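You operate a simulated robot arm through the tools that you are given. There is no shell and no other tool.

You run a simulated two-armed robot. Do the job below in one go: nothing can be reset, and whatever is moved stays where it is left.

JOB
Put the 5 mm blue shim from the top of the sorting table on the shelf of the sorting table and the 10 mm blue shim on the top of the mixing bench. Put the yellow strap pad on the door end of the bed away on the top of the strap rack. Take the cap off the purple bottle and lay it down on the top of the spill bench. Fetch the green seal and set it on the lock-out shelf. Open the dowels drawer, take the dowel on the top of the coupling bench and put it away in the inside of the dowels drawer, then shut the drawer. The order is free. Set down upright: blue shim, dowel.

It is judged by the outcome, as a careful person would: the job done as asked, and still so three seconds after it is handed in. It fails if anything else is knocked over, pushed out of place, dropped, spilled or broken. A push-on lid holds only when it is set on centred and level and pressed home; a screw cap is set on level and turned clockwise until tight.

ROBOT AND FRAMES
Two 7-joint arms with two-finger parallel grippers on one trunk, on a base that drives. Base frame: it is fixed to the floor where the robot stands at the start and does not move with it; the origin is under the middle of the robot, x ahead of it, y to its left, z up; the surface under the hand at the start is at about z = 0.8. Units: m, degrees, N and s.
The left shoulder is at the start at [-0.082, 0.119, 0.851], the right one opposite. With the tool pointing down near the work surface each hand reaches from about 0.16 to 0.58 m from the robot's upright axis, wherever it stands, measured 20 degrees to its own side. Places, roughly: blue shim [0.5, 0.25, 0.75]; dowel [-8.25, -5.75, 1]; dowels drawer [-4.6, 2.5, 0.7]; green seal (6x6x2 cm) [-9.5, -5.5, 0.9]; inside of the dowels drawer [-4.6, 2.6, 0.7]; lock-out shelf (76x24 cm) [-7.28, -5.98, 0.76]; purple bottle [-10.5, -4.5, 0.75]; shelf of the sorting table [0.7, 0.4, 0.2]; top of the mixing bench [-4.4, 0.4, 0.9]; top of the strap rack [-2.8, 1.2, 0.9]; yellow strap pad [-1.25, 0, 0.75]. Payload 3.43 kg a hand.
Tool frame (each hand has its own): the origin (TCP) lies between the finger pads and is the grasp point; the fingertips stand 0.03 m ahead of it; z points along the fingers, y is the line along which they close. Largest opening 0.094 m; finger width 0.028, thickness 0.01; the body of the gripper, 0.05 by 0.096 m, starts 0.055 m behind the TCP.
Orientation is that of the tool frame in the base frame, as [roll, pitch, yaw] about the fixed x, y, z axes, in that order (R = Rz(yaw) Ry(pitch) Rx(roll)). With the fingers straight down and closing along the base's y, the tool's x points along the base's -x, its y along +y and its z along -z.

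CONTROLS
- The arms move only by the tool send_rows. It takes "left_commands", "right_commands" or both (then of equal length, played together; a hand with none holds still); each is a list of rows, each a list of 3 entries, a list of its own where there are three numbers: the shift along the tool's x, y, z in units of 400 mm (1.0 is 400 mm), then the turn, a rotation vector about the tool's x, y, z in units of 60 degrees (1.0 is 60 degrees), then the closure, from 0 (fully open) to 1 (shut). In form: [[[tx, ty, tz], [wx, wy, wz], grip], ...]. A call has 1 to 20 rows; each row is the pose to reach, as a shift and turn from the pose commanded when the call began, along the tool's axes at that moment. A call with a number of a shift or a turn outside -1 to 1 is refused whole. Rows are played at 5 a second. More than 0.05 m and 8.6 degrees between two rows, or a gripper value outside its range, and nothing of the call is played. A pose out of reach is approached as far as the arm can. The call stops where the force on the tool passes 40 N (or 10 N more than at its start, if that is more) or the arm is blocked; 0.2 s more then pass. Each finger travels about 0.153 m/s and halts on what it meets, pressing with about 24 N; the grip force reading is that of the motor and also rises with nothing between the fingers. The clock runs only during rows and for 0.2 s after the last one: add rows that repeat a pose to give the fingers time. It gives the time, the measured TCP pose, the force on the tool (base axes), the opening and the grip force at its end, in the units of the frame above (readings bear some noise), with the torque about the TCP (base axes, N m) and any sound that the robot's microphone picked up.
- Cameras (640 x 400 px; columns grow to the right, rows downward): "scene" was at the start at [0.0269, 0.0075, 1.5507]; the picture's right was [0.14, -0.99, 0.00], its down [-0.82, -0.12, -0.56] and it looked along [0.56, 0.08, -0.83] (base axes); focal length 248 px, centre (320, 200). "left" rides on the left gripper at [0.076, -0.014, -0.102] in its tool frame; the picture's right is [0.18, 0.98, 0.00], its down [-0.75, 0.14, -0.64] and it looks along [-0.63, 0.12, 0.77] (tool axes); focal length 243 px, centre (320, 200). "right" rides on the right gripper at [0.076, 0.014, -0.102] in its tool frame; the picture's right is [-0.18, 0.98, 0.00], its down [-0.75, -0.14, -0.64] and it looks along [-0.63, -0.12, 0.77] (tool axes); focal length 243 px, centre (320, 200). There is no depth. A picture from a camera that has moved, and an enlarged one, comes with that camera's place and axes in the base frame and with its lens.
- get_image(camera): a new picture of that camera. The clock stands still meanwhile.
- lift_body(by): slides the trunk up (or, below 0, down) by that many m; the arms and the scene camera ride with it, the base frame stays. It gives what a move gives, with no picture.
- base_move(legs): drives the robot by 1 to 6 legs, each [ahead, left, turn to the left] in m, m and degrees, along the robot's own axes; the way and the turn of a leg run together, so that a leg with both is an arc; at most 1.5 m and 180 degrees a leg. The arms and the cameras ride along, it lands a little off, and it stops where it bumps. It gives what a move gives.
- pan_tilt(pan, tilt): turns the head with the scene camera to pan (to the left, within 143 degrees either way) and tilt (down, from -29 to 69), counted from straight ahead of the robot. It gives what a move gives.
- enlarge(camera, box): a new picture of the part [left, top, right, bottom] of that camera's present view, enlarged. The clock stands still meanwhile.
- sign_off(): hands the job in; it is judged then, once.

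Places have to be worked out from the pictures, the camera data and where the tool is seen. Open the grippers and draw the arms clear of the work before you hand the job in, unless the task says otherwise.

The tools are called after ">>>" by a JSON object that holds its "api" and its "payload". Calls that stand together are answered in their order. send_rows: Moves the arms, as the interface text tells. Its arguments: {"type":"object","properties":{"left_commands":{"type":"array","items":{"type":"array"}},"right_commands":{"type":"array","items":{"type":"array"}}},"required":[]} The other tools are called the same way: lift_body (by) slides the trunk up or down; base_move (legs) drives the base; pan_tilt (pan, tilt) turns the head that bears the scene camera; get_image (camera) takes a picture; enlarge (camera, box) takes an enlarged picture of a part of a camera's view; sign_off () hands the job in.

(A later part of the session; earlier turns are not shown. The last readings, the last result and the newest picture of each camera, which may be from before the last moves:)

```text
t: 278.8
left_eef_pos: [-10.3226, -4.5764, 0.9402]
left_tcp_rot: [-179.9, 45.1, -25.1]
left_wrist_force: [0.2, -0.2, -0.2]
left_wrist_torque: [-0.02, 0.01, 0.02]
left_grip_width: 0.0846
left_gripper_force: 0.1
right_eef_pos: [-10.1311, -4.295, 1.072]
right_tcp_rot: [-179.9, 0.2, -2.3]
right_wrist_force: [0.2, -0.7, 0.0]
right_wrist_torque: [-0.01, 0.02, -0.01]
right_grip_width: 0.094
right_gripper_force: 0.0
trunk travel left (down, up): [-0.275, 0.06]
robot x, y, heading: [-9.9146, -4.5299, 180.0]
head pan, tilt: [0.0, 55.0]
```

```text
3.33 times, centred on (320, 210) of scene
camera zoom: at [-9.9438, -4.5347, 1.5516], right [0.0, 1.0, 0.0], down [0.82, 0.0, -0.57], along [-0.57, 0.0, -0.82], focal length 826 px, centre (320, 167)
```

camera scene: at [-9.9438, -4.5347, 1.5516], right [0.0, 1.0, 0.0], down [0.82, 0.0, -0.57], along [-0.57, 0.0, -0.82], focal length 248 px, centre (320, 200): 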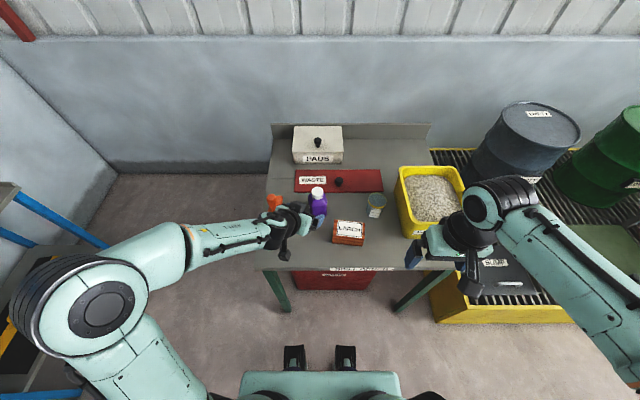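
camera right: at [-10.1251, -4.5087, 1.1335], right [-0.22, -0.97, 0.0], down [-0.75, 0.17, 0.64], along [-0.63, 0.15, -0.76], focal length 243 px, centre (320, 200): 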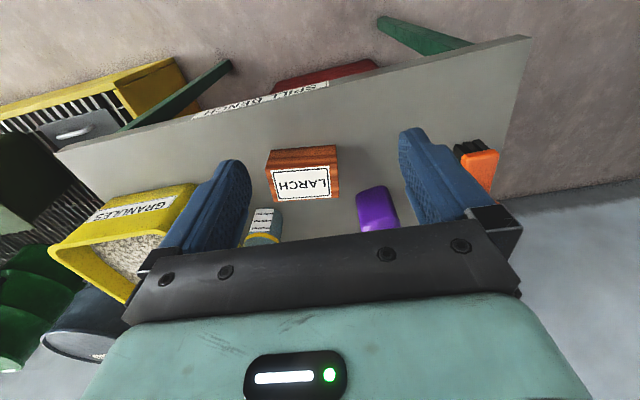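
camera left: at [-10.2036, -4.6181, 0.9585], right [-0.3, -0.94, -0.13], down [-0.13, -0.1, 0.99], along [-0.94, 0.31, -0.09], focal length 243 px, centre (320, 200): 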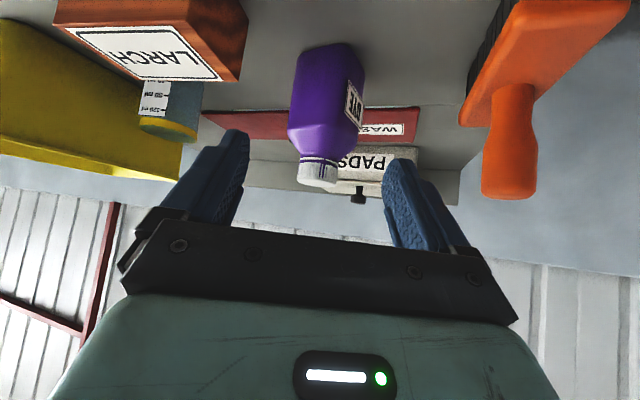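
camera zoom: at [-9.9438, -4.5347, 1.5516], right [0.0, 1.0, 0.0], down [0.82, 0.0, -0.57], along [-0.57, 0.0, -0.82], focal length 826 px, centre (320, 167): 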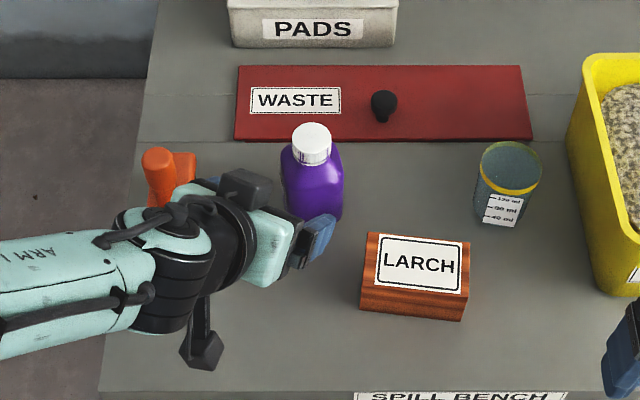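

The bottle axis is at about (-10.411,-4.54), with its body at z 0.80–0.87. The ribbed screw cap, about 3.7 cm wide, is at z≈0.90–0.925. I advance the left hand along its axis around the body.

>>> {"api": "send_rows", "payload": {"left_commands": [[[0.001, 0.004, 0.06], [0, 0, 0], 0], [[0.002, 0.008, 0.15], [0, 0, 0], 0], [[0.0035, 0.0115, 0.24], [0, 0, 0], 0], [[0.0035, 0.0115, 0.3], [0, 0, 0], 0], [[0.0035, 0.0115, 0.3], [0, 0, 0], 0]]}}

>>> {"api": "get_image", "payload": {"camera": "left"}}

>>> {"api": "enlarge", "payload": {"camera": "scene", "box": [240, 150, 400, 270]}}

```text
t: 280.0
left_eef_pos: [-10.4014, -4.5428, 0.8526]
left_tcp_rot: [180.0, 45.1, -25.1]
left_wrist_force: [0.3, 0.4, -1.0]
left_wrist_torque: [-0.01, -0.01, 0.02]
left_grip_width: 0.0942
left_gripper_force: 0.0
right_eef_pos: [-10.1321, -4.2947, 1.0718]
right_tcp_rot: [-179.7, 0.1, -2.3]
right_wrist_force: [-0.5, 0.2, 0.1]
right_wrist_torque: [0.02, -0.02, 0.0]
right_grip_width: 0.0941
right_gripper_force: 0.0
trunk travel left (down, up): [-0.275, 0.06]
robot x, y, heading: [-9.9173, -4.5313, 179.9]
head pan, tilt: [0.0, 55.0]
```

```text
taken
camera left: at [-10.2805, -4.5849, 0.8728], right [-0.3, -0.95, -0.13], down [-0.13, -0.09, 0.99], along [-0.95, 0.31, -0.09], focal length 243 px, centre (320, 200)
```

left: 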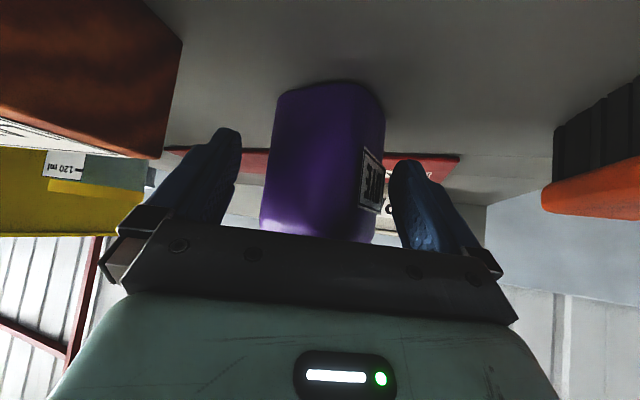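

```text
3.33 times, centred on (320, 210) of scene
camera zoom: at [-9.9441, -4.5345, 1.5516], right [0.0, 1.0, 0.0], down [0.82, 0.0, -0.57], along [-0.57, 0.0, -0.82], focal length 826 px, centre (320, 167)
```

zoom: 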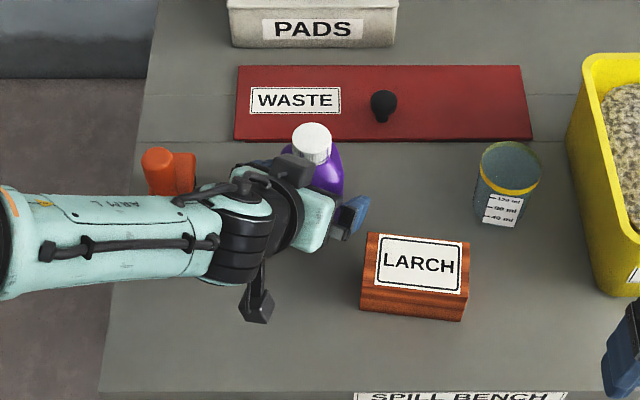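

The bottle is between the fingers. I advance 1.2 cm more and close on it.

>>> {"api": "send_rows", "payload": {"left_commands": [[[0, 0.005, 0.03], [0, 0, 0], 0], [[0, 0.005, 0.03], [0, 0, 0], 0.15], [[0, 0.005, 0.03], [0, 0, 0], 0.25], [[0, 0.005, 0.03], [0, 0, 0], 0.35], [[0, 0.005, 0.03], [0, 0, 0], 0.5], [[0, 0.005, 0.03], [0, 0, 0], 0.8], [[0, 0.005, 0.03], [0, 0, 0], 1], [[0, 0.005, 0.03], [0, 0, 0], 1]]}}

>>> {"api": "get_image", "payload": {"camera": "left"}}

>>> {"api": "enlarge", "payload": {"camera": "scene", "box": [240, 150, 400, 270]}}

```text
t: 281.8
left_eef_pos: [-10.4096, -4.5413, 0.8477]
left_tcp_rot: [179.9, 45.1, -25.0]
left_wrist_force: [-1.7, -0.9, 4.2]
left_wrist_torque: [-0.28, 0.22, 0.0]
left_grip_width: 0.0851
left_gripper_force: 24.2
right_eef_pos: [-10.1311, -4.2944, 1.0729]
right_tcp_rot: [-179.8, 0.1, -2.3]
right_wrist_force: [1.0, 0.8, 0.3]
right_wrist_torque: [0.01, -0.01, -0.02]
right_grip_width: 0.0941
right_gripper_force: 0.1
trunk travel left (down, up): [-0.275, 0.06]
robot x, y, heading: [-9.9146, -4.5318, 180.0]
head pan, tilt: [0.0, 55.0]
```

```text
taken
camera left: at [-10.2897, -4.5828, 0.8652], right [-0.3, -0.95, -0.13], down [-0.13, -0.09, 0.99], along [-0.95, 0.31, -0.09], focal length 243 px, centre (320, 200)
```

left: 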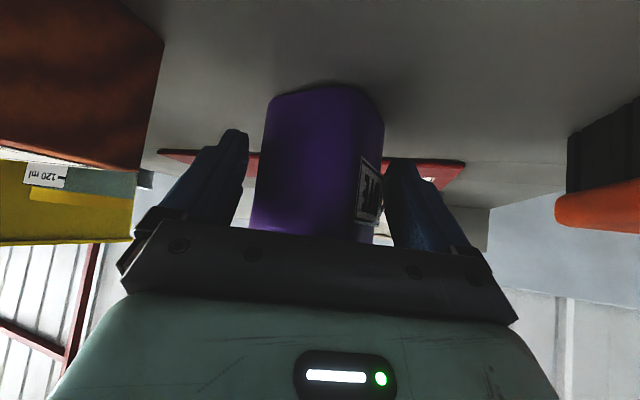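

```text
3.33 times, centred on (320, 210) of scene
camera zoom: at [-9.9443, -4.5346, 1.5516], right [0.0, 1.0, 0.0], down [0.82, 0.0, -0.57], along [-0.57, 0.0, -0.82], focal length 826 px, centre (320, 167)
```

zoom: 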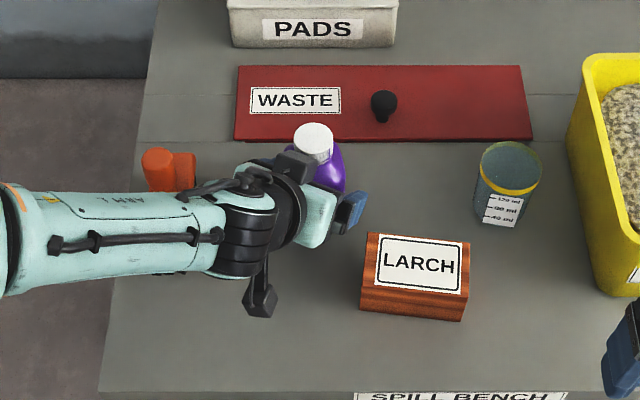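

It closed on the corners (8.5 cm), since the bottle is square and aligned with the bench. I open, back off, turn the hand square to the bottle, and re-approach slightly higher.

>>> {"api": "send_rows", "payload": {"left_commands": [[[0, 0, 0], [0, 0, 0], 0.5], [[0, 0, 0], [0, 0, 0], 0], [[0, 0, 0], [0, 0, 0], 0], [[0, 0, -0.1], [0, 0, 0], 0], [[0, 0, -0.2], [0, 0, 0], 0], [[-0.004, -0.02, -0.2165], [-0.08, 0, -0.08], 0], [[-0.01, -0.04, -0.2165], [-0.16, 0, -0.16], 0], [[-0.018, -0.069, -0.2165], [-0.24, 0, -0.24], 0], [[-0.018, -0.069, -0.2165], [-0.2946, 0, -0.2946], 0], [[-0.018, -0.069, -0.2165], [-0.2946, 0, -0.2946], 0]]}}

>>> {"api": "get_image", "payload": {"camera": "left"}}

>>> {"api": "enlarge", "payload": {"camera": "scene", "box": [240, 150, 400, 270]}}

```text
t: 284.0
left_eef_pos: [-10.3482, -4.5381, 0.9113]
left_tcp_rot: [-180.0, 45.1, 0.0]
left_wrist_force: [0.6, 0.5, -0.4]
left_wrist_torque: [0.02, -0.02, 0.02]
left_grip_width: 0.0941
left_gripper_force: 0.1
right_eef_pos: [-10.1329, -4.2938, 1.0719]
right_tcp_rot: [-179.8, 0.1, -2.3]
right_wrist_force: [0.0, -0.2, -0.2]
right_wrist_torque: [0.0, 0.0, -0.01]
right_grip_width: 0.0938
right_gripper_force: 0.1
trunk travel left (down, up): [-0.275, 0.06]
robot x, y, heading: [-9.9149, -4.5289, 179.7]
head pan, tilt: [0.0, 55.0]
```

```text
taken
camera left: at [-10.2235, -4.5249, 0.9308], right [0.13, -0.98, -0.13], down [-0.08, -0.14, 0.99], along [-0.99, -0.12, -0.09], focal length 243 px, centre (320, 200)
```

left: 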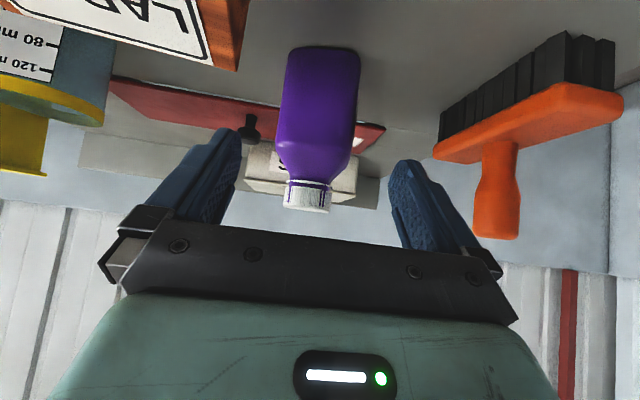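

```text
3.33 times, centred on (320, 210) of scene
camera zoom: at [-9.9443, -4.5345, 1.5516], right [0.0, 1.0, 0.0], down [0.82, 0.0, -0.57], along [-0.57, 0.0, -0.82], focal length 826 px, centre (320, 167)
```

zoom: 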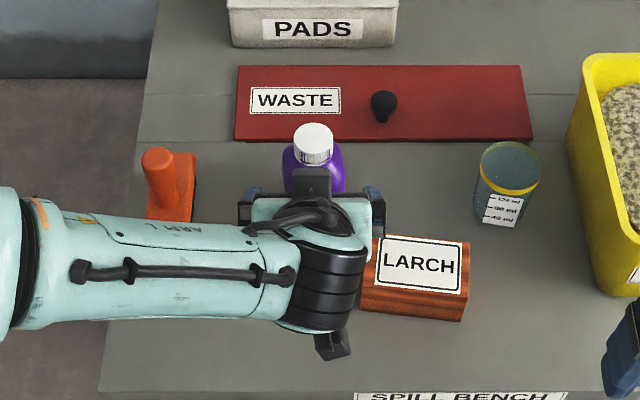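

The hand is now square to the bottle. I advance along the tool axis and grip the body.

>>> {"api": "send_rows", "payload": {"left_commands": [[[-0.001, 0.002, 0.07], [0, 0, 0], 0], [[-0.002, 0.004, 0.14], [0, 0, 0], 0], [[-0.0035, 0.005, 0.215], [0, 0, 0], 0], [[-0.0035, 0.005, 0.215], [0, 0, 0], 0.15], [[-0.0035, 0.005, 0.215], [0, 0, 0], 0.25], [[-0.0035, 0.005, 0.215], [0, 0, 0], 0.35], [[-0.0035, 0.005, 0.215], [0, 0, 0], 0.6], [[-0.0035, 0.005, 0.215], [0, 0, 0], 1], [[-0.0035, 0.005, 0.215], [0, 0, 0], 1]]}}

>>> {"api": "get_image", "payload": {"camera": "left"}}

>>> {"api": "enlarge", "payload": {"camera": "scene", "box": [240, 150, 400, 270]}}

```text
t: 286.0
left_eef_pos: [-10.4108, -4.5402, 0.8534]
left_tcp_rot: [180.0, 45.0, 0.0]
left_wrist_force: [-1.5, 0.9, 0.8]
left_wrist_torque: [0.07, 0.08, 0.01]
left_grip_width: 0.064
left_gripper_force: 24.2
right_eef_pos: [-10.1315, -4.2937, 1.0716]
right_tcp_rot: [-179.7, 0.1, -2.3]
right_wrist_force: [0.2, 0.3, 0.4]
right_wrist_torque: [0.02, -0.01, 0.01]
right_grip_width: 0.0937
right_gripper_force: 0.1
trunk travel left (down, up): [-0.275, 0.06]
robot x, y, heading: [-9.9161, -4.5301, 179.9]
head pan, tilt: [0.0, 55.0]
```

```text
taken
camera left: at [-10.2849, -4.5276, 0.8727], right [0.13, -0.98, -0.13], down [-0.08, -0.14, 0.99], along [-0.99, -0.12, -0.09], focal length 243 px, centre (320, 200)
```

left: 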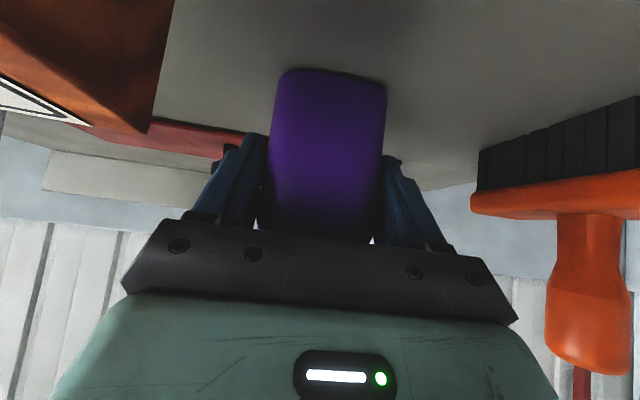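

```text
3.33 times, centred on (320, 210) of scene
camera zoom: at [-9.9445, -4.5345, 1.5516], right [0.0, 1.0, 0.0], down [0.82, 0.0, -0.57], along [-0.57, 0.0, -0.82], focal length 826 px, centre (320, 167)
```

zoom: 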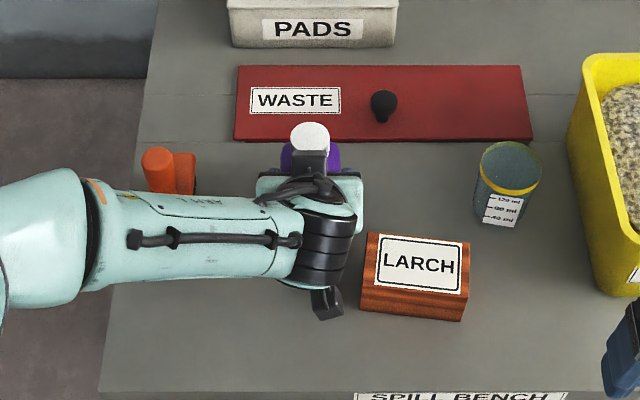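

The body is held flush (6.4 cm). Now I bring the right hand above the cap, turned 20° counterclockwise so that its camera stays clear of the left hand.

>>> {"api": "send_rows", "payload": {"right_commands": [[[-0.07, 0.06, -0.02], [0, 0, -0.04], 0.3], [[-0.15, 0.13, -0.02], [0, 0, -0.08], 0.3], [[-0.22, 0.2, -0.02], [0, 0, -0.12], 0.3], [[-0.3, 0.27, -0.02], [0, 0, -0.16], 0.3], [[-0.37, 0.34, -0.02], [0, 0, -0.2], 0.3], [[-0.45, 0.42, -0.02], [0, 0, -0.24], 0.3], [[-0.53, 0.5, -0.02], [0, 0, -0.28], 0.3], [[-0.61, 0.57, -0.02], [0, 0, -0.32], 0.3], [[-0.6785, 0.648, 0.0], [0, 0, -0.372], 0.3], [[-0.6785, 0.648, 0.06], [0, 0, -0.372], 0.3], [[-0.6785, 0.648, 0.06], [0, 0, -0.372], 0.3]]}}

>>> {"api": "get_image", "payload": {"camera": "right"}}

>>> {"api": "get_image", "payload": {"camera": "scene"}}

```text
t: 288.4
left_eef_pos: [-10.4108, -4.541, 0.8537]
left_tcp_rot: [180.0, 45.2, 0.1]
left_wrist_force: [0.2, -0.9, 0.7]
left_wrist_torque: [0.02, 0.05, -0.02]
left_grip_width: 0.0643
left_gripper_force: 24.3
right_eef_pos: [-10.3972, -4.5352, 1.0447]
right_tcp_rot: [-179.9, 0.0, 20.0]
right_wrist_force: [-0.4, 0.3, -0.1]
right_wrist_torque: [-0.01, -0.01, -0.01]
right_grip_width: 0.0657
right_gripper_force: 0.1
right hand out of reach, approached as far as the arm can: row 9, 10, 11
trunk travel left (down, up): [-0.275, 0.06]
robot x, y, heading: [-9.9185, -4.5313, 180.0]
head pan, tilt: [0.0, 55.0]
```

```text
taken
camera right: at [-10.3218, -4.5237, 1.1465], right [0.16, -0.99, 0.0], down [-0.75, -0.13, 0.64], along [-0.64, -0.1, -0.77], focal length 243 px, centre (320, 200)
```

right: 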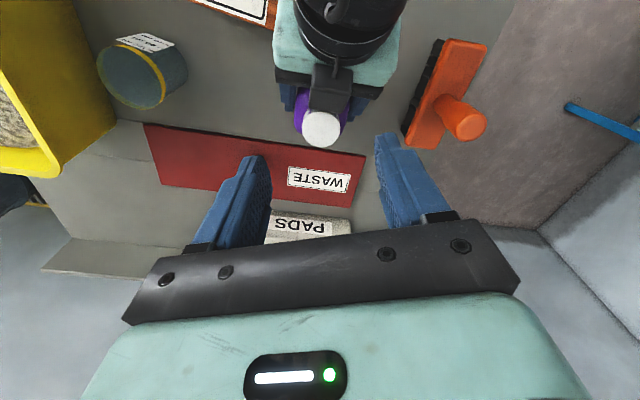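

```text
taken
camera scene: at [-9.9444, -4.5345, 1.5516], right [0.0, 1.0, 0.0], down [0.82, 0.0, -0.57], along [-0.57, 0.0, -0.82], focal length 248 px, centre (320, 200)
```

scene: 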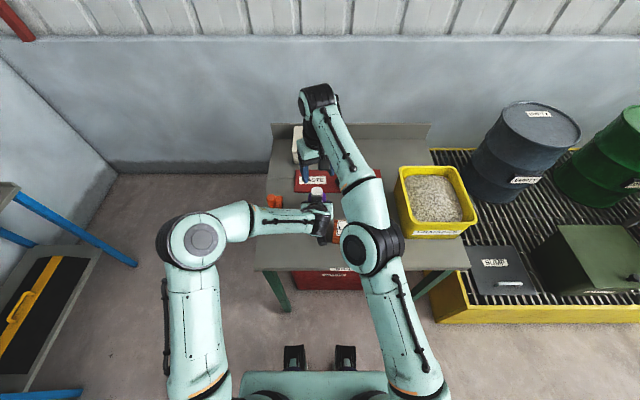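

The right arm is nearly straight here, so I should stand closer. I pull the right hand back, release the bottle with the left hand and back it off.

>>> {"api": "send_rows", "payload": {"right_commands": [[[0.08, -0.01, 0], [0, 0, 0], 0.3], [[0.17, -0.02, 0], [0, 0, 0], 0.3], [[0.25, -0.03, 0], [0, 0, 0], 0.3], [[0.333, -0.1, 0], [0, 0, 0], 0.3], [[0.38, -0.2, 0], [0, 0, 0], 0.3], [[0.38, -0.3, 0], [0, 0, 0], 0.3], [[0.38, -0.3, 0], [0, 0, 0], 0.3]]}}

>>> {"api": "send_rows", "payload": {"left_commands": [[[0, 0, 0], [0, 0, 0], 0.6], [[0, 0, 0], [0, 0, 0], 0.2], [[0, 0, 0], [0, 0, 0], 0], [[0, 0, 0], [0, 0, 0], 0], [[0, 0, -0.08], [0, 0, 0], 0], [[0, 0, -0.17], [0, 0, 0], 0], [[0, 0, -0.25], [0, 0, 0], 0], [[0, 0, -0.33], [0, 0, 0], 0], [[0, 0, -0.4], [0, 0, 0], 0], [[0, 0, -0.4], [0, 0, 0], 0]]}}

>>> {"api": "get_image", "payload": {"camera": "scene"}}

>>> {"api": "get_image", "payload": {"camera": "left"}}

```text
t: 290.0
left_eef_pos: [-10.4094, -4.5407, 0.8537]
left_tcp_rot: [180.0, 45.1, -0.1]
left_wrist_force: [-1.1, 0.4, -0.2]
left_wrist_torque: [-0.07, -0.03, -0.05]
left_grip_width: 0.0641
left_gripper_force: 24.7
right_eef_pos: [-10.2952, -4.3711, 1.0443]
right_tcp_rot: [-179.8, 0.0, 20.0]
right_wrist_force: [0.0, -0.5, 0.3]
right_wrist_torque: [-0.01, 0.04, 0.02]
right_grip_width: 0.066
right_gripper_force: 0.0
trunk travel left (down, up): [-0.275, 0.06]
robot x, y, heading: [-9.9155, -4.53, 179.9]
head pan, tilt: [0.0, 55.0]
```

```text
t: 292.2
left_eef_pos: [-10.2963, -4.5423, 0.9639]
left_tcp_rot: [-180.0, 45.0, 0.1]
left_wrist_force: [0.6, 0.5, 0.8]
left_wrist_torque: [0.04, 0.0, 0.0]
left_grip_width: 0.0941
left_gripper_force: 0.0
right_eef_pos: [-10.2954, -4.372, 1.0441]
right_tcp_rot: [-179.8, 0.1, 20.0]
right_wrist_force: [0.3, 0.6, 1.0]
right_wrist_torque: [0.0, -0.01, 0.02]
right_grip_width: 0.0657
right_gripper_force: 0.0
trunk travel left (down, up): [-0.275, 0.06]
robot x, y, heading: [-9.9178, -4.5341, 180.1]
head pan, tilt: [0.0, 55.0]
```

```text
taken
camera scene: at [-9.9448, -4.5345, 1.5516], right [0.0, 1.0, 0.0], down [0.82, 0.0, -0.57], along [-0.57, 0.0, -0.82], focal length 248 px, centre (320, 200)
```

scene: 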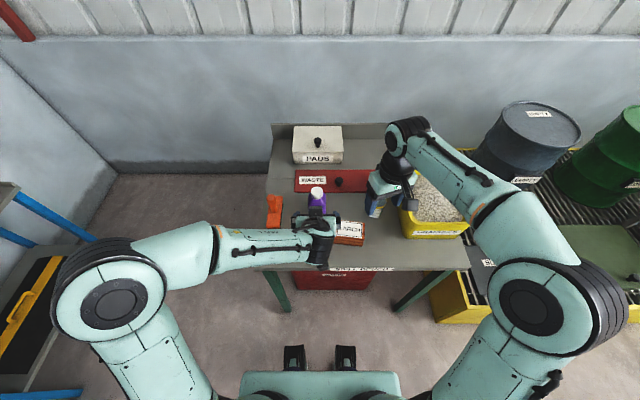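

```text
taken
camera left: at [-10.1704, -4.5281, 0.9837], right [0.13, -0.98, -0.13], down [-0.08, -0.14, 0.99], along [-0.99, -0.12, -0.09], focal length 243 px, centre (320, 200)
```

left: 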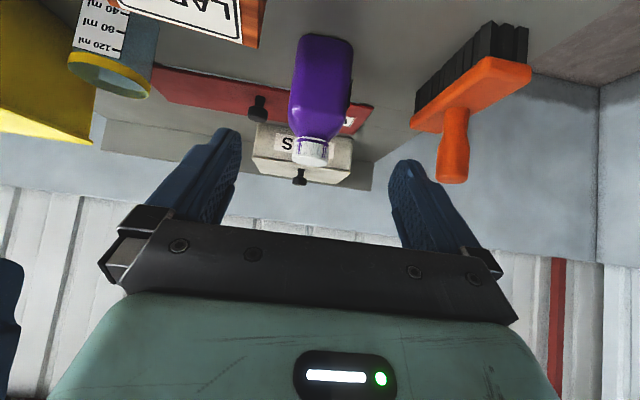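

Before driving closer I check the space under the bench front.

>>> {"api": "lift_body", "payload": {"by": 0.05}}

>>> {"api": "pan_tilt", "payload": {"pan": 0, "tilt": 69}}

>>> {"api": "get_image", "payload": {"camera": "scene"}}

```text
t: 293.1
left_eef_pos: [-10.296, -4.5386, 1.0147]
left_tcp_rot: [-180.0, 45.0, -0.1]
left_wrist_force: [0.7, 0.0, -0.8]
left_wrist_torque: [0.04, 0.02, 0.0]
left_grip_width: 0.0939
left_gripper_force: 0.1
right_eef_pos: [-10.2962, -4.3703, 1.0927]
right_tcp_rot: [-179.8, 0.0, 20.1]
right_wrist_force: [0.4, -0.5, -0.6]
right_wrist_torque: [-0.02, 0.01, 0.02]
right_grip_width: 0.0655
right_gripper_force: 0.1
trunk travel left (down, up): [-0.325, 0.01]
robot x, y, heading: [-9.9176, -4.5342, 180.0]
head pan, tilt: [0.0, 55.0]
```

```text
t: 293.9
left_eef_pos: [-10.2977, -4.5395, 1.0152]
left_tcp_rot: [180.0, 45.1, 0.0]
left_wrist_force: [-0.4, 0.2, -0.2]
left_wrist_torque: [-0.01, 0.03, 0.0]
left_grip_width: 0.094
left_gripper_force: 0.1
right_eef_pos: [-10.295, -4.3701, 1.0927]
right_tcp_rot: [-179.8, 0.0, 19.9]
right_wrist_force: [-0.2, 0.2, 0.4]
right_wrist_torque: [0.04, 0.01, 0.01]
right_grip_width: 0.0656
right_gripper_force: 0.1
trunk travel left (down, up): [-0.325, 0.01]
robot x, y, heading: [-9.9163, -4.5341, 179.6]
head pan, tilt: [0.0, 68.8]
```

```text
taken
camera scene: at [-9.9275, -4.5345, 1.5904], right [0.0, 1.0, 0.0], down [0.93, 0.0, -0.36], along [-0.36, 0.0, -0.93], focal length 248 px, centre (320, 200)
```

scene: 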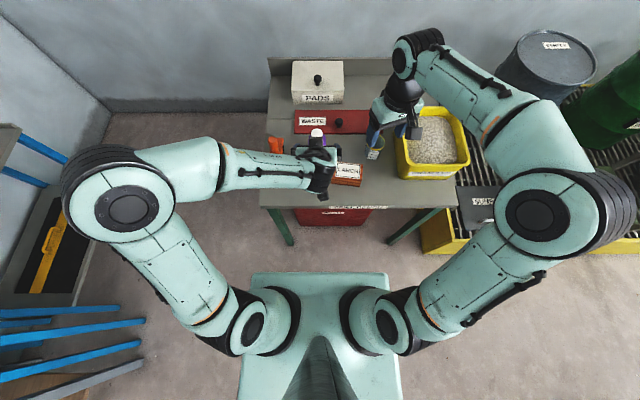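

There is room: the bin is set back, and I only need to stay clear of the front left leg. I move 8 cm forward and 6 cm right.

>>> {"api": "base_move", "payload": {"legs": [[0.08, -0.06, 0]]}}

>>> {"api": "pan_tilt", "payload": {"pan": 0, "tilt": 60}}

>>> {"api": "get_image", "payload": {"camera": "left"}}

>>> {"api": "get_image", "payload": {"camera": "scene"}}

```text
t: 295.1
left_eef_pos: [-10.3764, -4.4803, 1.0148]
left_tcp_rot: [180.0, 45.2, 0.0]
left_wrist_force: [0.4, -0.4, -0.3]
left_wrist_torque: [0.04, 0.01, 0.02]
left_grip_width: 0.0941
left_gripper_force: 0.2
right_eef_pos: [-10.3746, -4.3111, 1.0924]
right_tcp_rot: [-179.8, 0.2, 20.1]
right_wrist_force: [0.3, 0.4, 0.2]
right_wrist_torque: [0.0, -0.02, -0.01]
right_grip_width: 0.0657
right_gripper_force: 0.0
trunk travel left (down, up): [-0.325, 0.01]
robot x, y, heading: [-9.9929, -4.4681, 180.3]
head pan, tilt: [0.0, 68.8]
```

```text
t: 295.8
left_eef_pos: [-10.3757, -4.4802, 1.0156]
left_tcp_rot: [-180.0, 45.0, -0.1]
left_wrist_force: [0.5, 0.2, -0.5]
left_wrist_torque: [0.01, 0.0, -0.01]
left_grip_width: 0.0941
left_gripper_force: 0.0
right_eef_pos: [-10.3746, -4.3107, 1.0934]
right_tcp_rot: [-179.8, 0.0, 20.0]
right_wrist_force: [0.4, 0.4, 0.3]
right_wrist_torque: [-0.02, 0.0, 0.0]
right_grip_width: 0.0657
right_gripper_force: 0.0
trunk travel left (down, up): [-0.325, 0.01]
robot x, y, heading: [-9.997, -4.4747, 180.0]
head pan, tilt: [0.0, 60.0]
```

```text
taken
camera left: at [-10.2508, -4.4667, 1.0339], right [0.13, -0.98, -0.13], down [-0.08, -0.14, 0.99], along [-0.99, -0.12, -0.09], focal length 243 px, centre (320, 200)
```

left: 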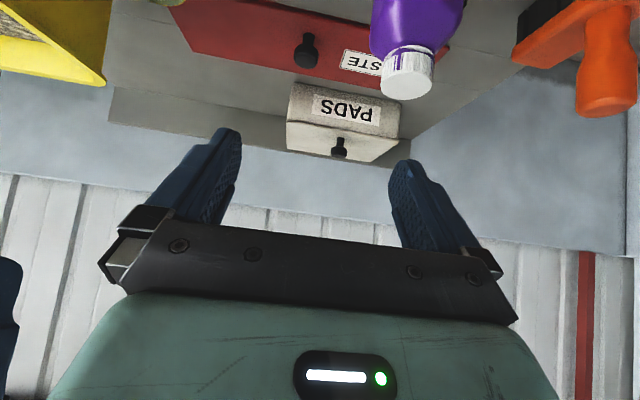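

```text
taken
camera scene: at [-10.0176, -4.4738, 1.5998], right [0.0, 1.0, 0.0], down [0.87, 0.0, -0.5], along [-0.5, 0.0, -0.87], focal length 248 px, centre (320, 200)
```

scene: 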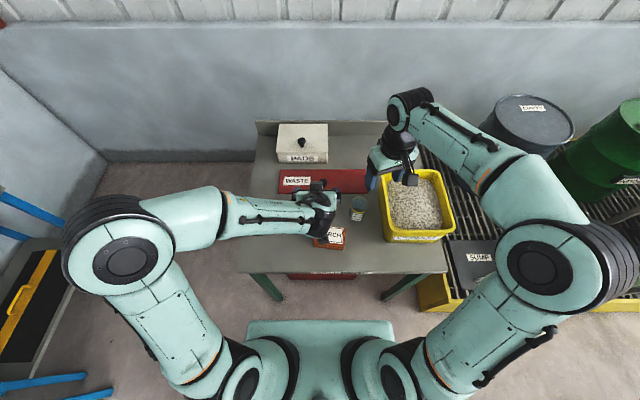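

I re-approach the bottle with the left hand in three steps and grip it as before.

>>> {"api": "send_rows", "payload": {"left_commands": [[[0.053, 0.075, -0.053], [0, 0, 0], 0], [[0.106, 0.15, -0.106], [0, 0, 0], 0], [[0.165, 0.15, -0.046], [0, 0, 0], 0], [[0.2245, 0.15, 0.0125], [0, 0, 0], 0], [[0.2245, 0.15, 0.1], [0, 0, 0], 0], [[0.2245, 0.151, 0.2], [0, 0, 0], 0], [[0.2245, 0.151, 0.28], [0, 0, 0], 0], [[0.2245, 0.151, 0.348], [0, 0, 0], 0], [[0.2245, 0.151, 0.348], [0, 0, 0], 0.2], [[0.2245, 0.151, 0.348], [0, 0, 0], 0.35], [[0.2245, 0.151, 0.348], [0, 0, 0], 0.6], [[0.2245, 0.151, 0.348], [0, 0, 0], 1], [[0.2245, 0.151, 0.348], [0, 0, 0], 1]]}}

>>> {"api": "get_image", "payload": {"camera": "left"}}

>>> {"api": "enlarge", "payload": {"camera": "scene", "box": [230, 150, 400, 270]}}

```text
t: 298.6
left_eef_pos: [-10.4123, -4.5396, 0.8526]
left_tcp_rot: [180.0, 45.1, 0.0]
left_wrist_force: [-1.3, -0.8, -0.3]
left_wrist_torque: [-0.04, 0.09, -0.02]
left_grip_width: 0.0644
left_gripper_force: 24.3
left hand out of reach, approached as far as the arm can: row 3, 4
right_eef_pos: [-10.375, -4.3109, 1.0934]
right_tcp_rot: [-179.8, 0.1, 20.1]
right_wrist_force: [0.4, -0.1, 0.8]
right_wrist_torque: [0.04, -0.01, -0.01]
right_grip_width: 0.0658
right_gripper_force: 0.1
trunk travel left (down, up): [-0.325, 0.01]
robot x, y, heading: [-9.9953, -4.4726, 180.1]
head pan, tilt: [0.0, 60.0]
```

```text
taken
camera left: at [-10.2868, -4.5272, 0.8711], right [0.13, -0.98, -0.13], down [-0.08, -0.14, 0.99], along [-0.99, -0.12, -0.09], focal length 243 px, centre (320, 200)
```

left: 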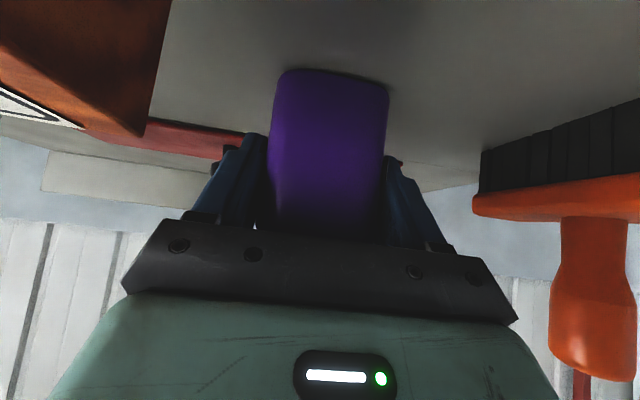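

```text
3.33 times, centred on (315, 210) of scene
camera zoom: at [-10.0175, -4.4739, 1.5998], right [0.0, 1.0, 0.0], down [0.87, 0.0, -0.5], along [-0.5, 0.0, -0.87], focal length 826 px, centre (337, 167)
```

zoom: 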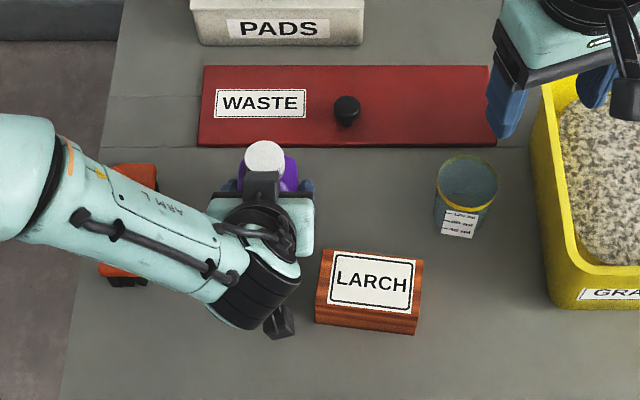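

The bottle is held again, with the cap at (-10.415,-4.542). I bring the right hand over it.

>>> {"api": "send_rows", "payload": {"right_commands": [[[-0.05, 0.085, 0.0], [0, 0, 0], 0.3], [[-0.1, 0.17, 0.0], [0, 0, 0], 0.3], [[-0.15, 0.255, 0.0], [0, 0, 0], 0.3], [[-0.2, 0.34, 0.02], [0, 0, 0], 0.3], [[-0.25, 0.425, 0.05], [0, 0, 0], 0.3], [[-0.29, 0.509, 0.1], [0, 0, 0], 0.3], [[-0.29, 0.509, 0.1575], [0, 0, 0], 0.3], [[-0.29, 0.509, 0.1575], [0, 0, 0], 0.3]]}}

>>> {"api": "get_image", "payload": {"camera": "right"}}

>>> {"api": "get_image", "payload": {"camera": "scene"}}

```text
t: 300.4
left_eef_pos: [-10.4123, -4.5388, 0.8519]
left_tcp_rot: [179.9, 45.1, 0.0]
left_wrist_force: [0.7, 1.6, -0.8]
left_wrist_torque: [-0.03, 0.04, 0.0]
left_grip_width: 0.0642
left_gripper_force: 24.4
right_eef_pos: [-10.4143, -4.5434, 1.0329]
right_tcp_rot: [-179.8, 0.1, 20.1]
right_wrist_force: [-0.5, -0.7, 0.2]
right_wrist_torque: [-0.01, 0.01, 0.04]
right_grip_width: 0.066
right_gripper_force: 0.2
trunk travel left (down, up): [-0.325, 0.01]
robot x, y, heading: [-9.9923, -4.4727, 179.7]
head pan, tilt: [0.0, 60.0]
```

```text
taken
camera right: at [-10.3382, -4.5316, 1.1342], right [0.16, -0.99, 0.0], down [-0.75, -0.13, 0.64], along [-0.64, -0.1, -0.77], focal length 243 px, centre (320, 200)
```

right: 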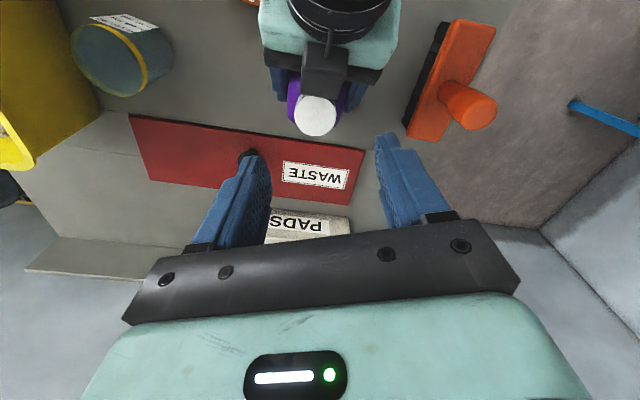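

```text
taken
camera scene: at [-10.0175, -4.4741, 1.5998], right [0.0, 1.0, 0.0], down [0.87, 0.0, -0.5], along [-0.5, 0.0, -0.87], focal length 248 px, centre (320, 200)
```

scene: 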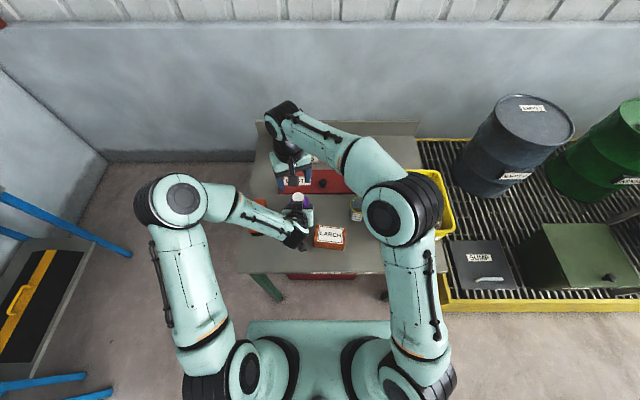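

The cap is about 4 mm further out than the hand. I correct and descend to just above it.

>>> {"api": "send_rows", "payload": {"right_commands": [[[-0.008, -0.008, 0.06], [0, 0, 0], 0.3], [[-0.008, -0.008, 0.13], [0, 0, 0], 0.3], [[-0.008, -0.008, 0.19], [0, 0, 0], 0.3], [[-0.008, -0.008, 0.19], [0, 0, 0], 0.3]]}}

>>> {"api": "get_image", "payload": {"camera": "right"}}

>>> {"api": "enlarge", "payload": {"camera": "scene", "box": [230, 130, 400, 270]}}

```text
t: 301.4
left_eef_pos: [-10.4129, -4.5406, 0.8522]
left_tcp_rot: [179.9, 45.1, 0.0]
left_wrist_force: [-0.2, -0.3, -0.2]
left_wrist_torque: [-0.05, 0.01, -0.01]
left_grip_width: 0.0643
left_gripper_force: 24.6
right_eef_pos: [-10.4193, -4.5416, 0.9542]
right_tcp_rot: [-179.8, 0.1, 20.2]
right_wrist_force: [-0.5, 0.7, 0.0]
right_wrist_torque: [-0.01, 0.04, -0.02]
right_grip_width: 0.0657
right_gripper_force: 0.1
trunk travel left (down, up): [-0.325, 0.01]
robot x, y, heading: [-9.9952, -4.4734, 180.1]
head pan, tilt: [0.0, 60.0]
```

```text
taken
camera right: at [-10.3428, -4.529, 1.0551], right [0.16, -0.99, 0.0], down [-0.75, -0.13, 0.64], along [-0.64, -0.1, -0.77], focal length 243 px, centre (320, 200)
```

right: 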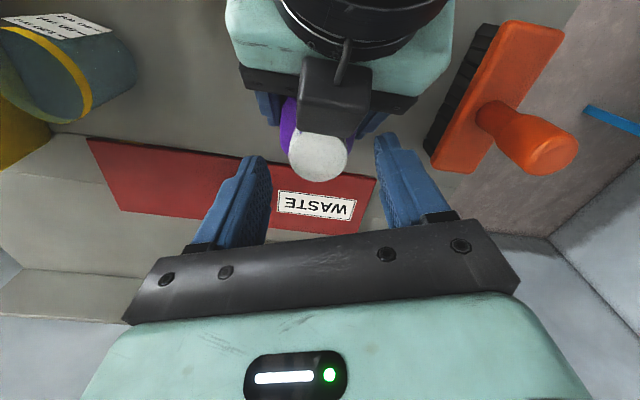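

```text
2.86 times, centred on (315, 200) of scene
camera zoom: at [-10.0175, -4.4739, 1.5998], right [0.0, 1.0, 0.0], down [0.87, 0.0, -0.5], along [-0.5, 0.0, -0.87], focal length 708 px, centre (334, 200)
```

zoom: 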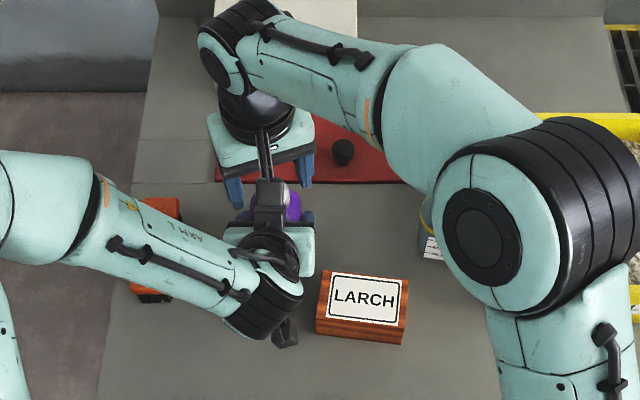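

The small box on top of the left gripper is too close to the cap for the right fingers to turn. I re-grip the bottle 1.8 cm further back with the left fingertips.

>>> {"api": "send_rows", "payload": {"left_commands": [[[0, 0, 0], [0, 0, 0], 0.7], [[0, 0, 0], [0, 0, 0], 0.25], [[0, 0, 0], [0, 0, 0], 0.2], [[0.016, 0, -0.016], [0, 0, 0], 0.2], [[0.033, 0, -0.033], [0, 0, 0], 0.2], [[0.033, 0, -0.033], [0, 0, 0], 0.4], [[0.033, 0, -0.033], [0, 0, 0], 0.7], [[0.033, 0, -0.033], [0, 0, 0], 1], [[0.033, 0, -0.033], [0, 0, 0], 1]]}}

>>> {"api": "get_image", "payload": {"camera": "right"}}

>>> {"api": "get_image", "payload": {"camera": "left"}}

```text
t: 303.4
left_eef_pos: [-10.3925, -4.5405, 0.8543]
left_tcp_rot: [-179.9, 45.2, 0.0]
left_wrist_force: [1.0, 0.0, -0.9]
left_wrist_torque: [0.01, 0.03, 0.04]
left_grip_width: 0.064
left_gripper_force: 24.1
right_eef_pos: [-10.4196, -4.5421, 0.9542]
right_tcp_rot: [-179.7, 0.0, 20.1]
right_wrist_force: [0.2, 0.1, 0.7]
right_wrist_torque: [-0.03, 0.01, 0.0]
right_grip_width: 0.066
right_gripper_force: 0.1
trunk travel left (down, up): [-0.325, 0.01]
robot x, y, heading: [-9.9965, -4.4685, 180.1]
head pan, tilt: [0.0, 60.0]
```

```text
taken
camera right: at [-10.3427, -4.5291, 1.0556], right [0.16, -0.99, 0.0], down [-0.75, -0.13, 0.64], along [-0.64, -0.1, -0.77], focal length 243 px, centre (320, 200)
```

right: 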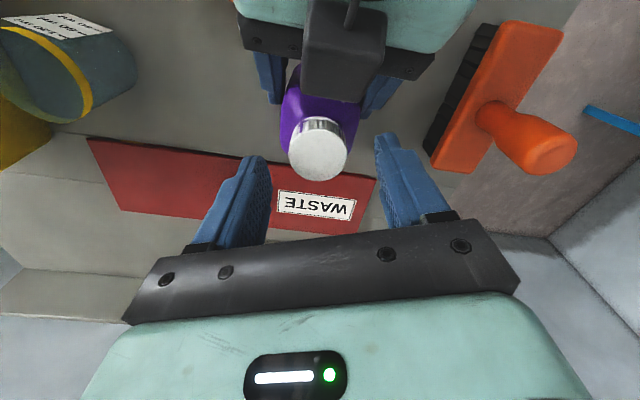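

```text
taken
camera left: at [-10.2671, -4.5272, 0.8715], right [0.13, -0.98, -0.13], down [-0.08, -0.14, 0.99], along [-0.99, -0.12, -0.09], focal length 243 px, centre (320, 200)
```

left: 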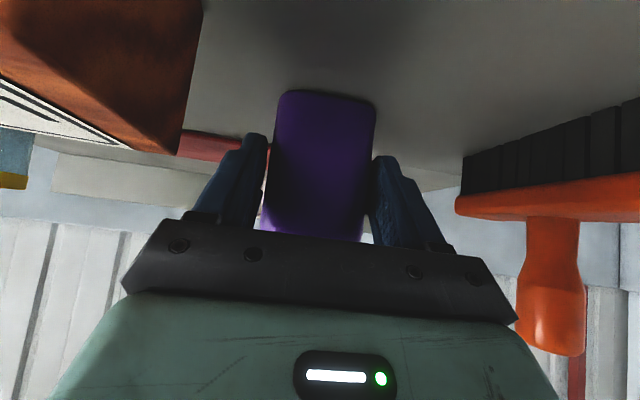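

The cap is now free all round. I descend 2.2 cm, grip the cap, and check the width.

>>> {"api": "send_rows", "payload": {"right_commands": [[[-0.004, 0, 0.03], [0, 0, 0], 0.3], [[-0.005, 0, 0.055], [0, 0, 0], 0.3], [[-0.005, 0, 0.055], [0, 0, 0], 0.5], [[-0.005, 0, 0.055], [0, 0, 0], 0.7], [[-0.005, 0, 0.055], [0, 0, 0], 1], [[-0.005, 0, 0.055], [0, 0, 0], 1], [[-0.005, 0, 0.055], [0, 0, 0], 1]]}}

>>> {"api": "get_image", "payload": {"camera": "right"}}

```text
t: 305.0
left_eef_pos: [-10.3932, -4.5408, 0.8526]
left_tcp_rot: [-180.0, 45.0, 0.0]
left_wrist_force: [1.3, -1.3, 0.2]
left_wrist_torque: [0.09, 0.1, -0.08]
left_grip_width: 0.064
left_gripper_force: 24.0
right_eef_pos: [-10.4221, -4.5398, 0.9318]
right_tcp_rot: [-179.9, 0.1, 20.1]
right_wrist_force: [-1.2, 2.6, -1.3]
right_wrist_torque: [0.03, 0.02, 0.14]
right_grip_width: 0.0336
right_gripper_force: 24.1
trunk travel left (down, up): [-0.325, 0.01]
robot x, y, heading: [-9.9985, -4.4724, 179.8]
head pan, tilt: [0.0, 60.0]
```

```text
taken
camera right: at [-10.3451, -4.5284, 1.0335], right [0.16, -0.99, 0.0], down [-0.75, -0.13, 0.64], along [-0.64, -0.1, -0.77], focal length 243 px, centre (320, 200)
```

right: 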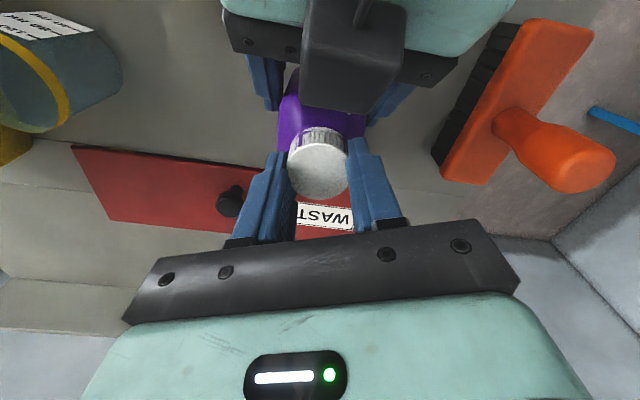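

The cap is gripped at 3.4 cm. I twist it 60° counterclockwise.

>>> {"api": "send_rows", "payload": {"right_commands": [[[0, 0, 0], [0, 0, -0.125], 1], [[0, 0, 0], [0, 0, -0.25], 1], [[0, 0, 0], [0, 0, -0.375], 1], [[0, 0, 0], [0, 0, -0.5], 1], [[0, 0, 0], [0, 0, -0.625], 1], [[0, 0, 0], [0, 0, -0.75], 1], [[0, 0, -0.001], [0, 0, -0.875], 1], [[0, 0, -0.002], [0, 0, -1.0], 1], [[0, 0, -0.002], [0, 0, -1.0], 1]]}}

>>> {"api": "get_image", "payload": {"camera": "right"}}

>>> {"api": "get_image", "payload": {"camera": "left"}}

```text
t: 307.0
left_eef_pos: [-10.3926, -4.5389, 0.8534]
left_tcp_rot: [-179.9, 45.1, 0.0]
left_wrist_force: [4.3, 4.8, 0.0]
left_wrist_torque: [-0.09, 0.22, -0.15]
left_grip_width: 0.0637
left_gripper_force: 24.3
right_eef_pos: [-10.4199, -4.5402, 0.9334]
right_tcp_rot: [-179.8, -0.1, 80.2]
right_wrist_force: [-4.5, -5.8, -0.7]
right_wrist_torque: [-0.29, 0.13, 0.04]
right_grip_width: 0.0336
right_gripper_force: 24.2
trunk travel left (down, up): [-0.325, 0.01]
robot x, y, heading: [-9.9959, -4.4719, 180.0]
head pan, tilt: [0.0, 60.0]
```

```text
taken
camera right: at [-10.3932, -4.4689, 1.0345], right [0.94, -0.35, 0.0], down [-0.27, -0.72, 0.64], along [-0.23, -0.6, -0.77], focal length 243 px, centre (320, 200)
```

right: 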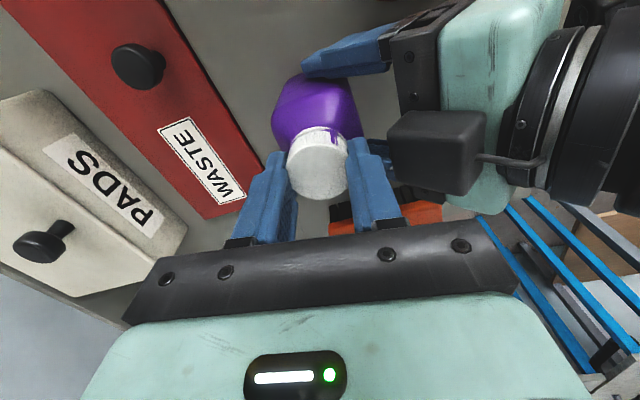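

```text
taken
camera left: at [-10.2671, -4.527, 0.8715], right [0.13, -0.98, -0.13], down [-0.08, -0.14, 0.99], along [-0.99, -0.12, -0.09], focal length 243 px, centre (320, 200)
```

left: 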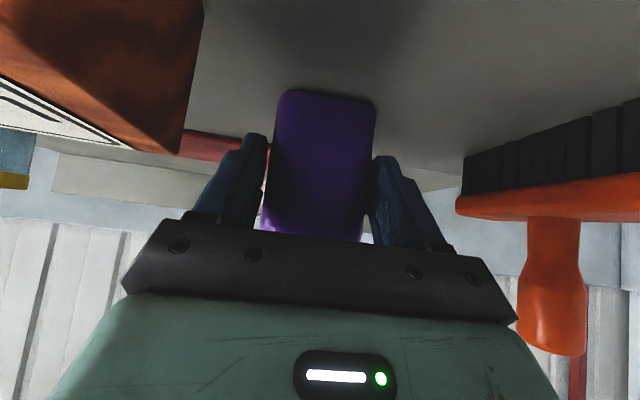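

The hand turned 60° and the bottle stayed put. I turn a further 60° and check for slip or lift.

>>> {"api": "send_rows", "payload": {"right_commands": [[[0, 0, 0], [0, 0, -0.125], 1], [[0, 0, 0], [0, 0, -0.25], 1], [[0, 0, 0], [0, 0, -0.375], 1], [[0, 0, 0], [0, 0, -0.5], 1], [[0, 0, 0], [0, 0, -0.625], 1], [[0, 0, 0], [0, 0, -0.75], 1], [[0, 0, -0.001], [0, 0, -0.875], 1], [[0, 0, -0.002], [0, 0, -1.0], 1], [[0, 0, -0.002], [0, 0, -1.0], 1]]}}

>>> {"api": "enlarge", "payload": {"camera": "right", "box": [220, 60, 460, 240]}}

```text
t: 309.0
left_eef_pos: [-10.3936, -4.5401, 0.8533]
left_tcp_rot: [-180.0, 45.3, 0.0]
left_wrist_force: [-10.8, 6.5, -1.1]
left_wrist_torque: [-0.16, -0.56, -0.21]
left_grip_width: 0.0643
left_gripper_force: 24.3
right_eef_pos: [-10.4194, -4.5403, 0.9338]
right_tcp_rot: [179.8, -0.1, 140.2]
right_wrist_force: [10.4, -6.7, -0.6]
right_wrist_torque: [-0.4, -0.44, 0.0]
right_grip_width: 0.0334
right_gripper_force: 24.7
trunk travel left (down, up): [-0.325, 0.01]
robot x, y, heading: [-9.9971, -4.4722, 179.8]
head pan, tilt: [0.0, 60.0]
```

```text
2.22 times, centred on (340, 150) of right
camera zoom: at [-10.4698, -4.4815, 1.0354], right [0.77, 0.64, 0.0], down [0.49, -0.59, 0.64], along [0.41, -0.49, -0.77], focal length 539 px, centre (276, 311)
```

zoom: 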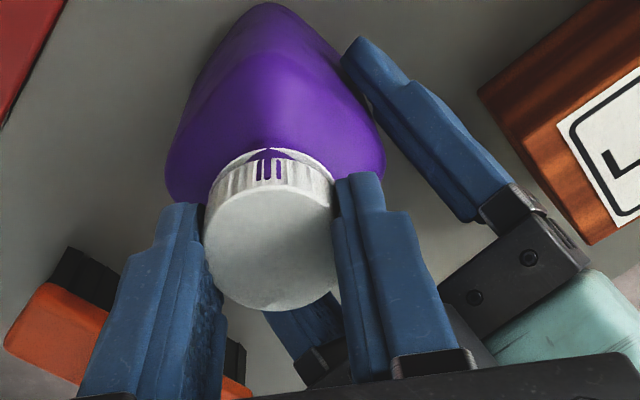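

The mark on the cap turns with my fingers, so it is unscrewing. I turn another 50° if the wrist allows.

>>> {"api": "send_rows", "payload": {"right_commands": [[[0, 0, -0.001], [0, 0, -0.125], 1], [[0, 0, -0.001], [0, 0, -0.25], 1], [[0, 0, -0.002], [0, 0, -0.375], 1], [[0, 0, -0.002], [0, 0, -0.5], 1], [[0, 0, -0.003], [0, 0, -0.625], 1], [[0, 0, -0.003], [0, 0, -0.75], 1], [[0, 0, -0.004], [0, 0, -0.875], 1], [[0, 0, -0.004], [0, 0, -0.875], 1]]}}

>>> {"api": "enlarge", "payload": {"camera": "right", "box": [220, 60, 460, 240]}}

>>> {"api": "get_image", "payload": {"camera": "scene"}}

```text
t: 310.8
left_eef_pos: [-10.3919, -4.5402, 0.8543]
left_tcp_rot: [180.0, 45.2, 0.1]
left_wrist_force: [-13.1, 0.3, 4.0]
left_wrist_torque: [0.11, -0.49, -0.04]
left_grip_width: 0.064
left_gripper_force: 23.8
right_eef_pos: [-10.4202, -4.5399, 0.9355]
right_tcp_rot: [179.8, 0.0, -167.3]
right_wrist_force: [12.2, -0.1, -6.1]
right_wrist_torque: [-0.08, -0.36, 0.04]
right_grip_width: 0.0337
right_gripper_force: 24.1
trunk travel left (down, up): [-0.325, 0.01]
robot x, y, heading: [-9.9941, -4.4717, 180.0]
head pan, tilt: [0.0, 60.0]
```

```text
2.22 times, centred on (340, 150) of right
camera zoom: at [-10.4981, -4.5431, 1.0366], right [-0.04, 1.0, 0.0], down [0.77, 0.03, 0.64], along [0.64, 0.03, -0.77], focal length 539 px, centre (276, 311)
```

zoom: 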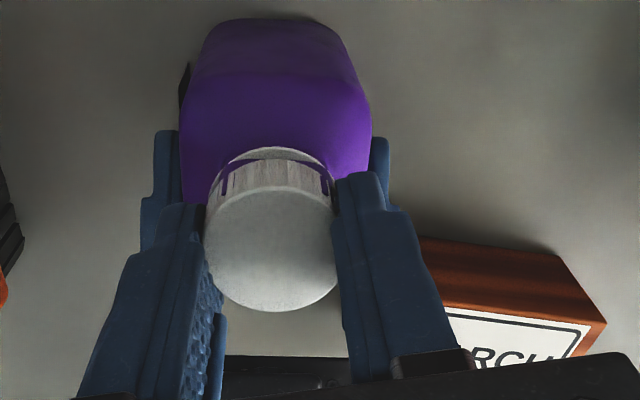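

```text
taken
camera scene: at [-10.0174, -4.4739, 1.5998], right [0.0, 1.0, 0.0], down [0.87, 0.0, -0.5], along [-0.5, 0.0, -0.87], focal length 248 px, centre (320, 200)
```

scene: 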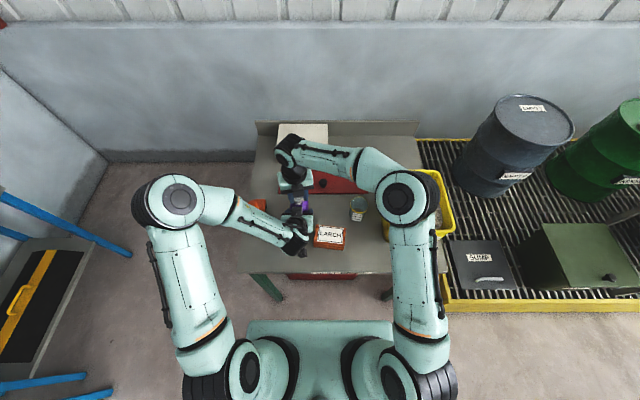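

172° turned so far and the wrist still has room. I go on turning.

>>> {"api": "send_rows", "payload": {"right_commands": [[[0, 0, 0], [0, 0, -0.125], 1], [[0, 0, 0], [0, 0, -0.25], 1], [[0, 0, 0], [0, 0, -0.375], 1], [[0, 0, 0], [0, 0, -0.5], 1], [[0, 0, 0], [0, 0, -0.625], 1], [[0, 0, 0], [0, 0, -0.75], 1], [[0, 0, 0], [0, 0, -0.875], 1], [[0, 0, 0], [0, 0, -1.0], 1], [[0, 0, 0], [0, 0, -1.0], 1]]}}

>>> {"api": "enlarge", "payload": {"camera": "right", "box": [220, 60, 460, 240]}}

```text
t: 312.8
left_eef_pos: [-10.391, -4.5381, 0.8525]
left_tcp_rot: [-179.9, 44.9, -0.2]
left_wrist_force: [14.0, 18.6, 0.3]
left_wrist_torque: [-0.67, 0.42, -0.45]
left_grip_width: 0.0647
left_gripper_force: 23.8
right_eef_pos: [-10.4123, -4.529, 0.932]
right_tcp_rot: [179.9, -0.3, -115.7]
right_wrist_force: [-13.0, -17.8, 1.3]
right_wrist_torque: [-0.54, 0.36, -0.06]
right_grip_width: 0.0339
right_gripper_force: 24.0
right hand out of reach, approached as far as the arm can: row 7, 8, 9
trunk travel left (down, up): [-0.325, 0.01]
robot x, y, heading: [-9.9953, -4.4693, 180.1]
head pan, tilt: [0.0, 60.0]
```

```text
2.22 times, centred on (340, 150) of right
camera zoom: at [-10.4578, -4.5906, 1.0352], right [-0.81, 0.59, 0.0], down [0.46, 0.62, 0.64], along [0.38, 0.51, -0.77], focal length 539 px, centre (276, 311)
```

zoom: 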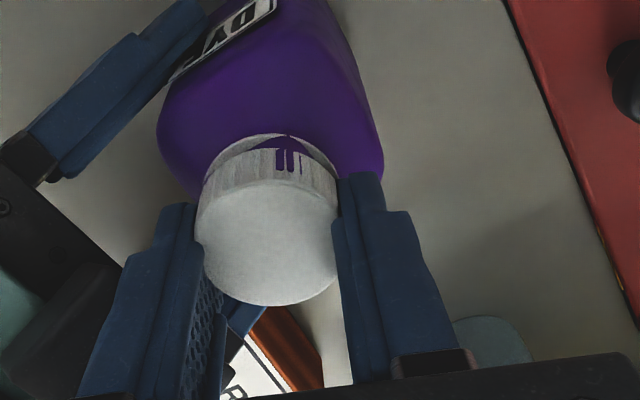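

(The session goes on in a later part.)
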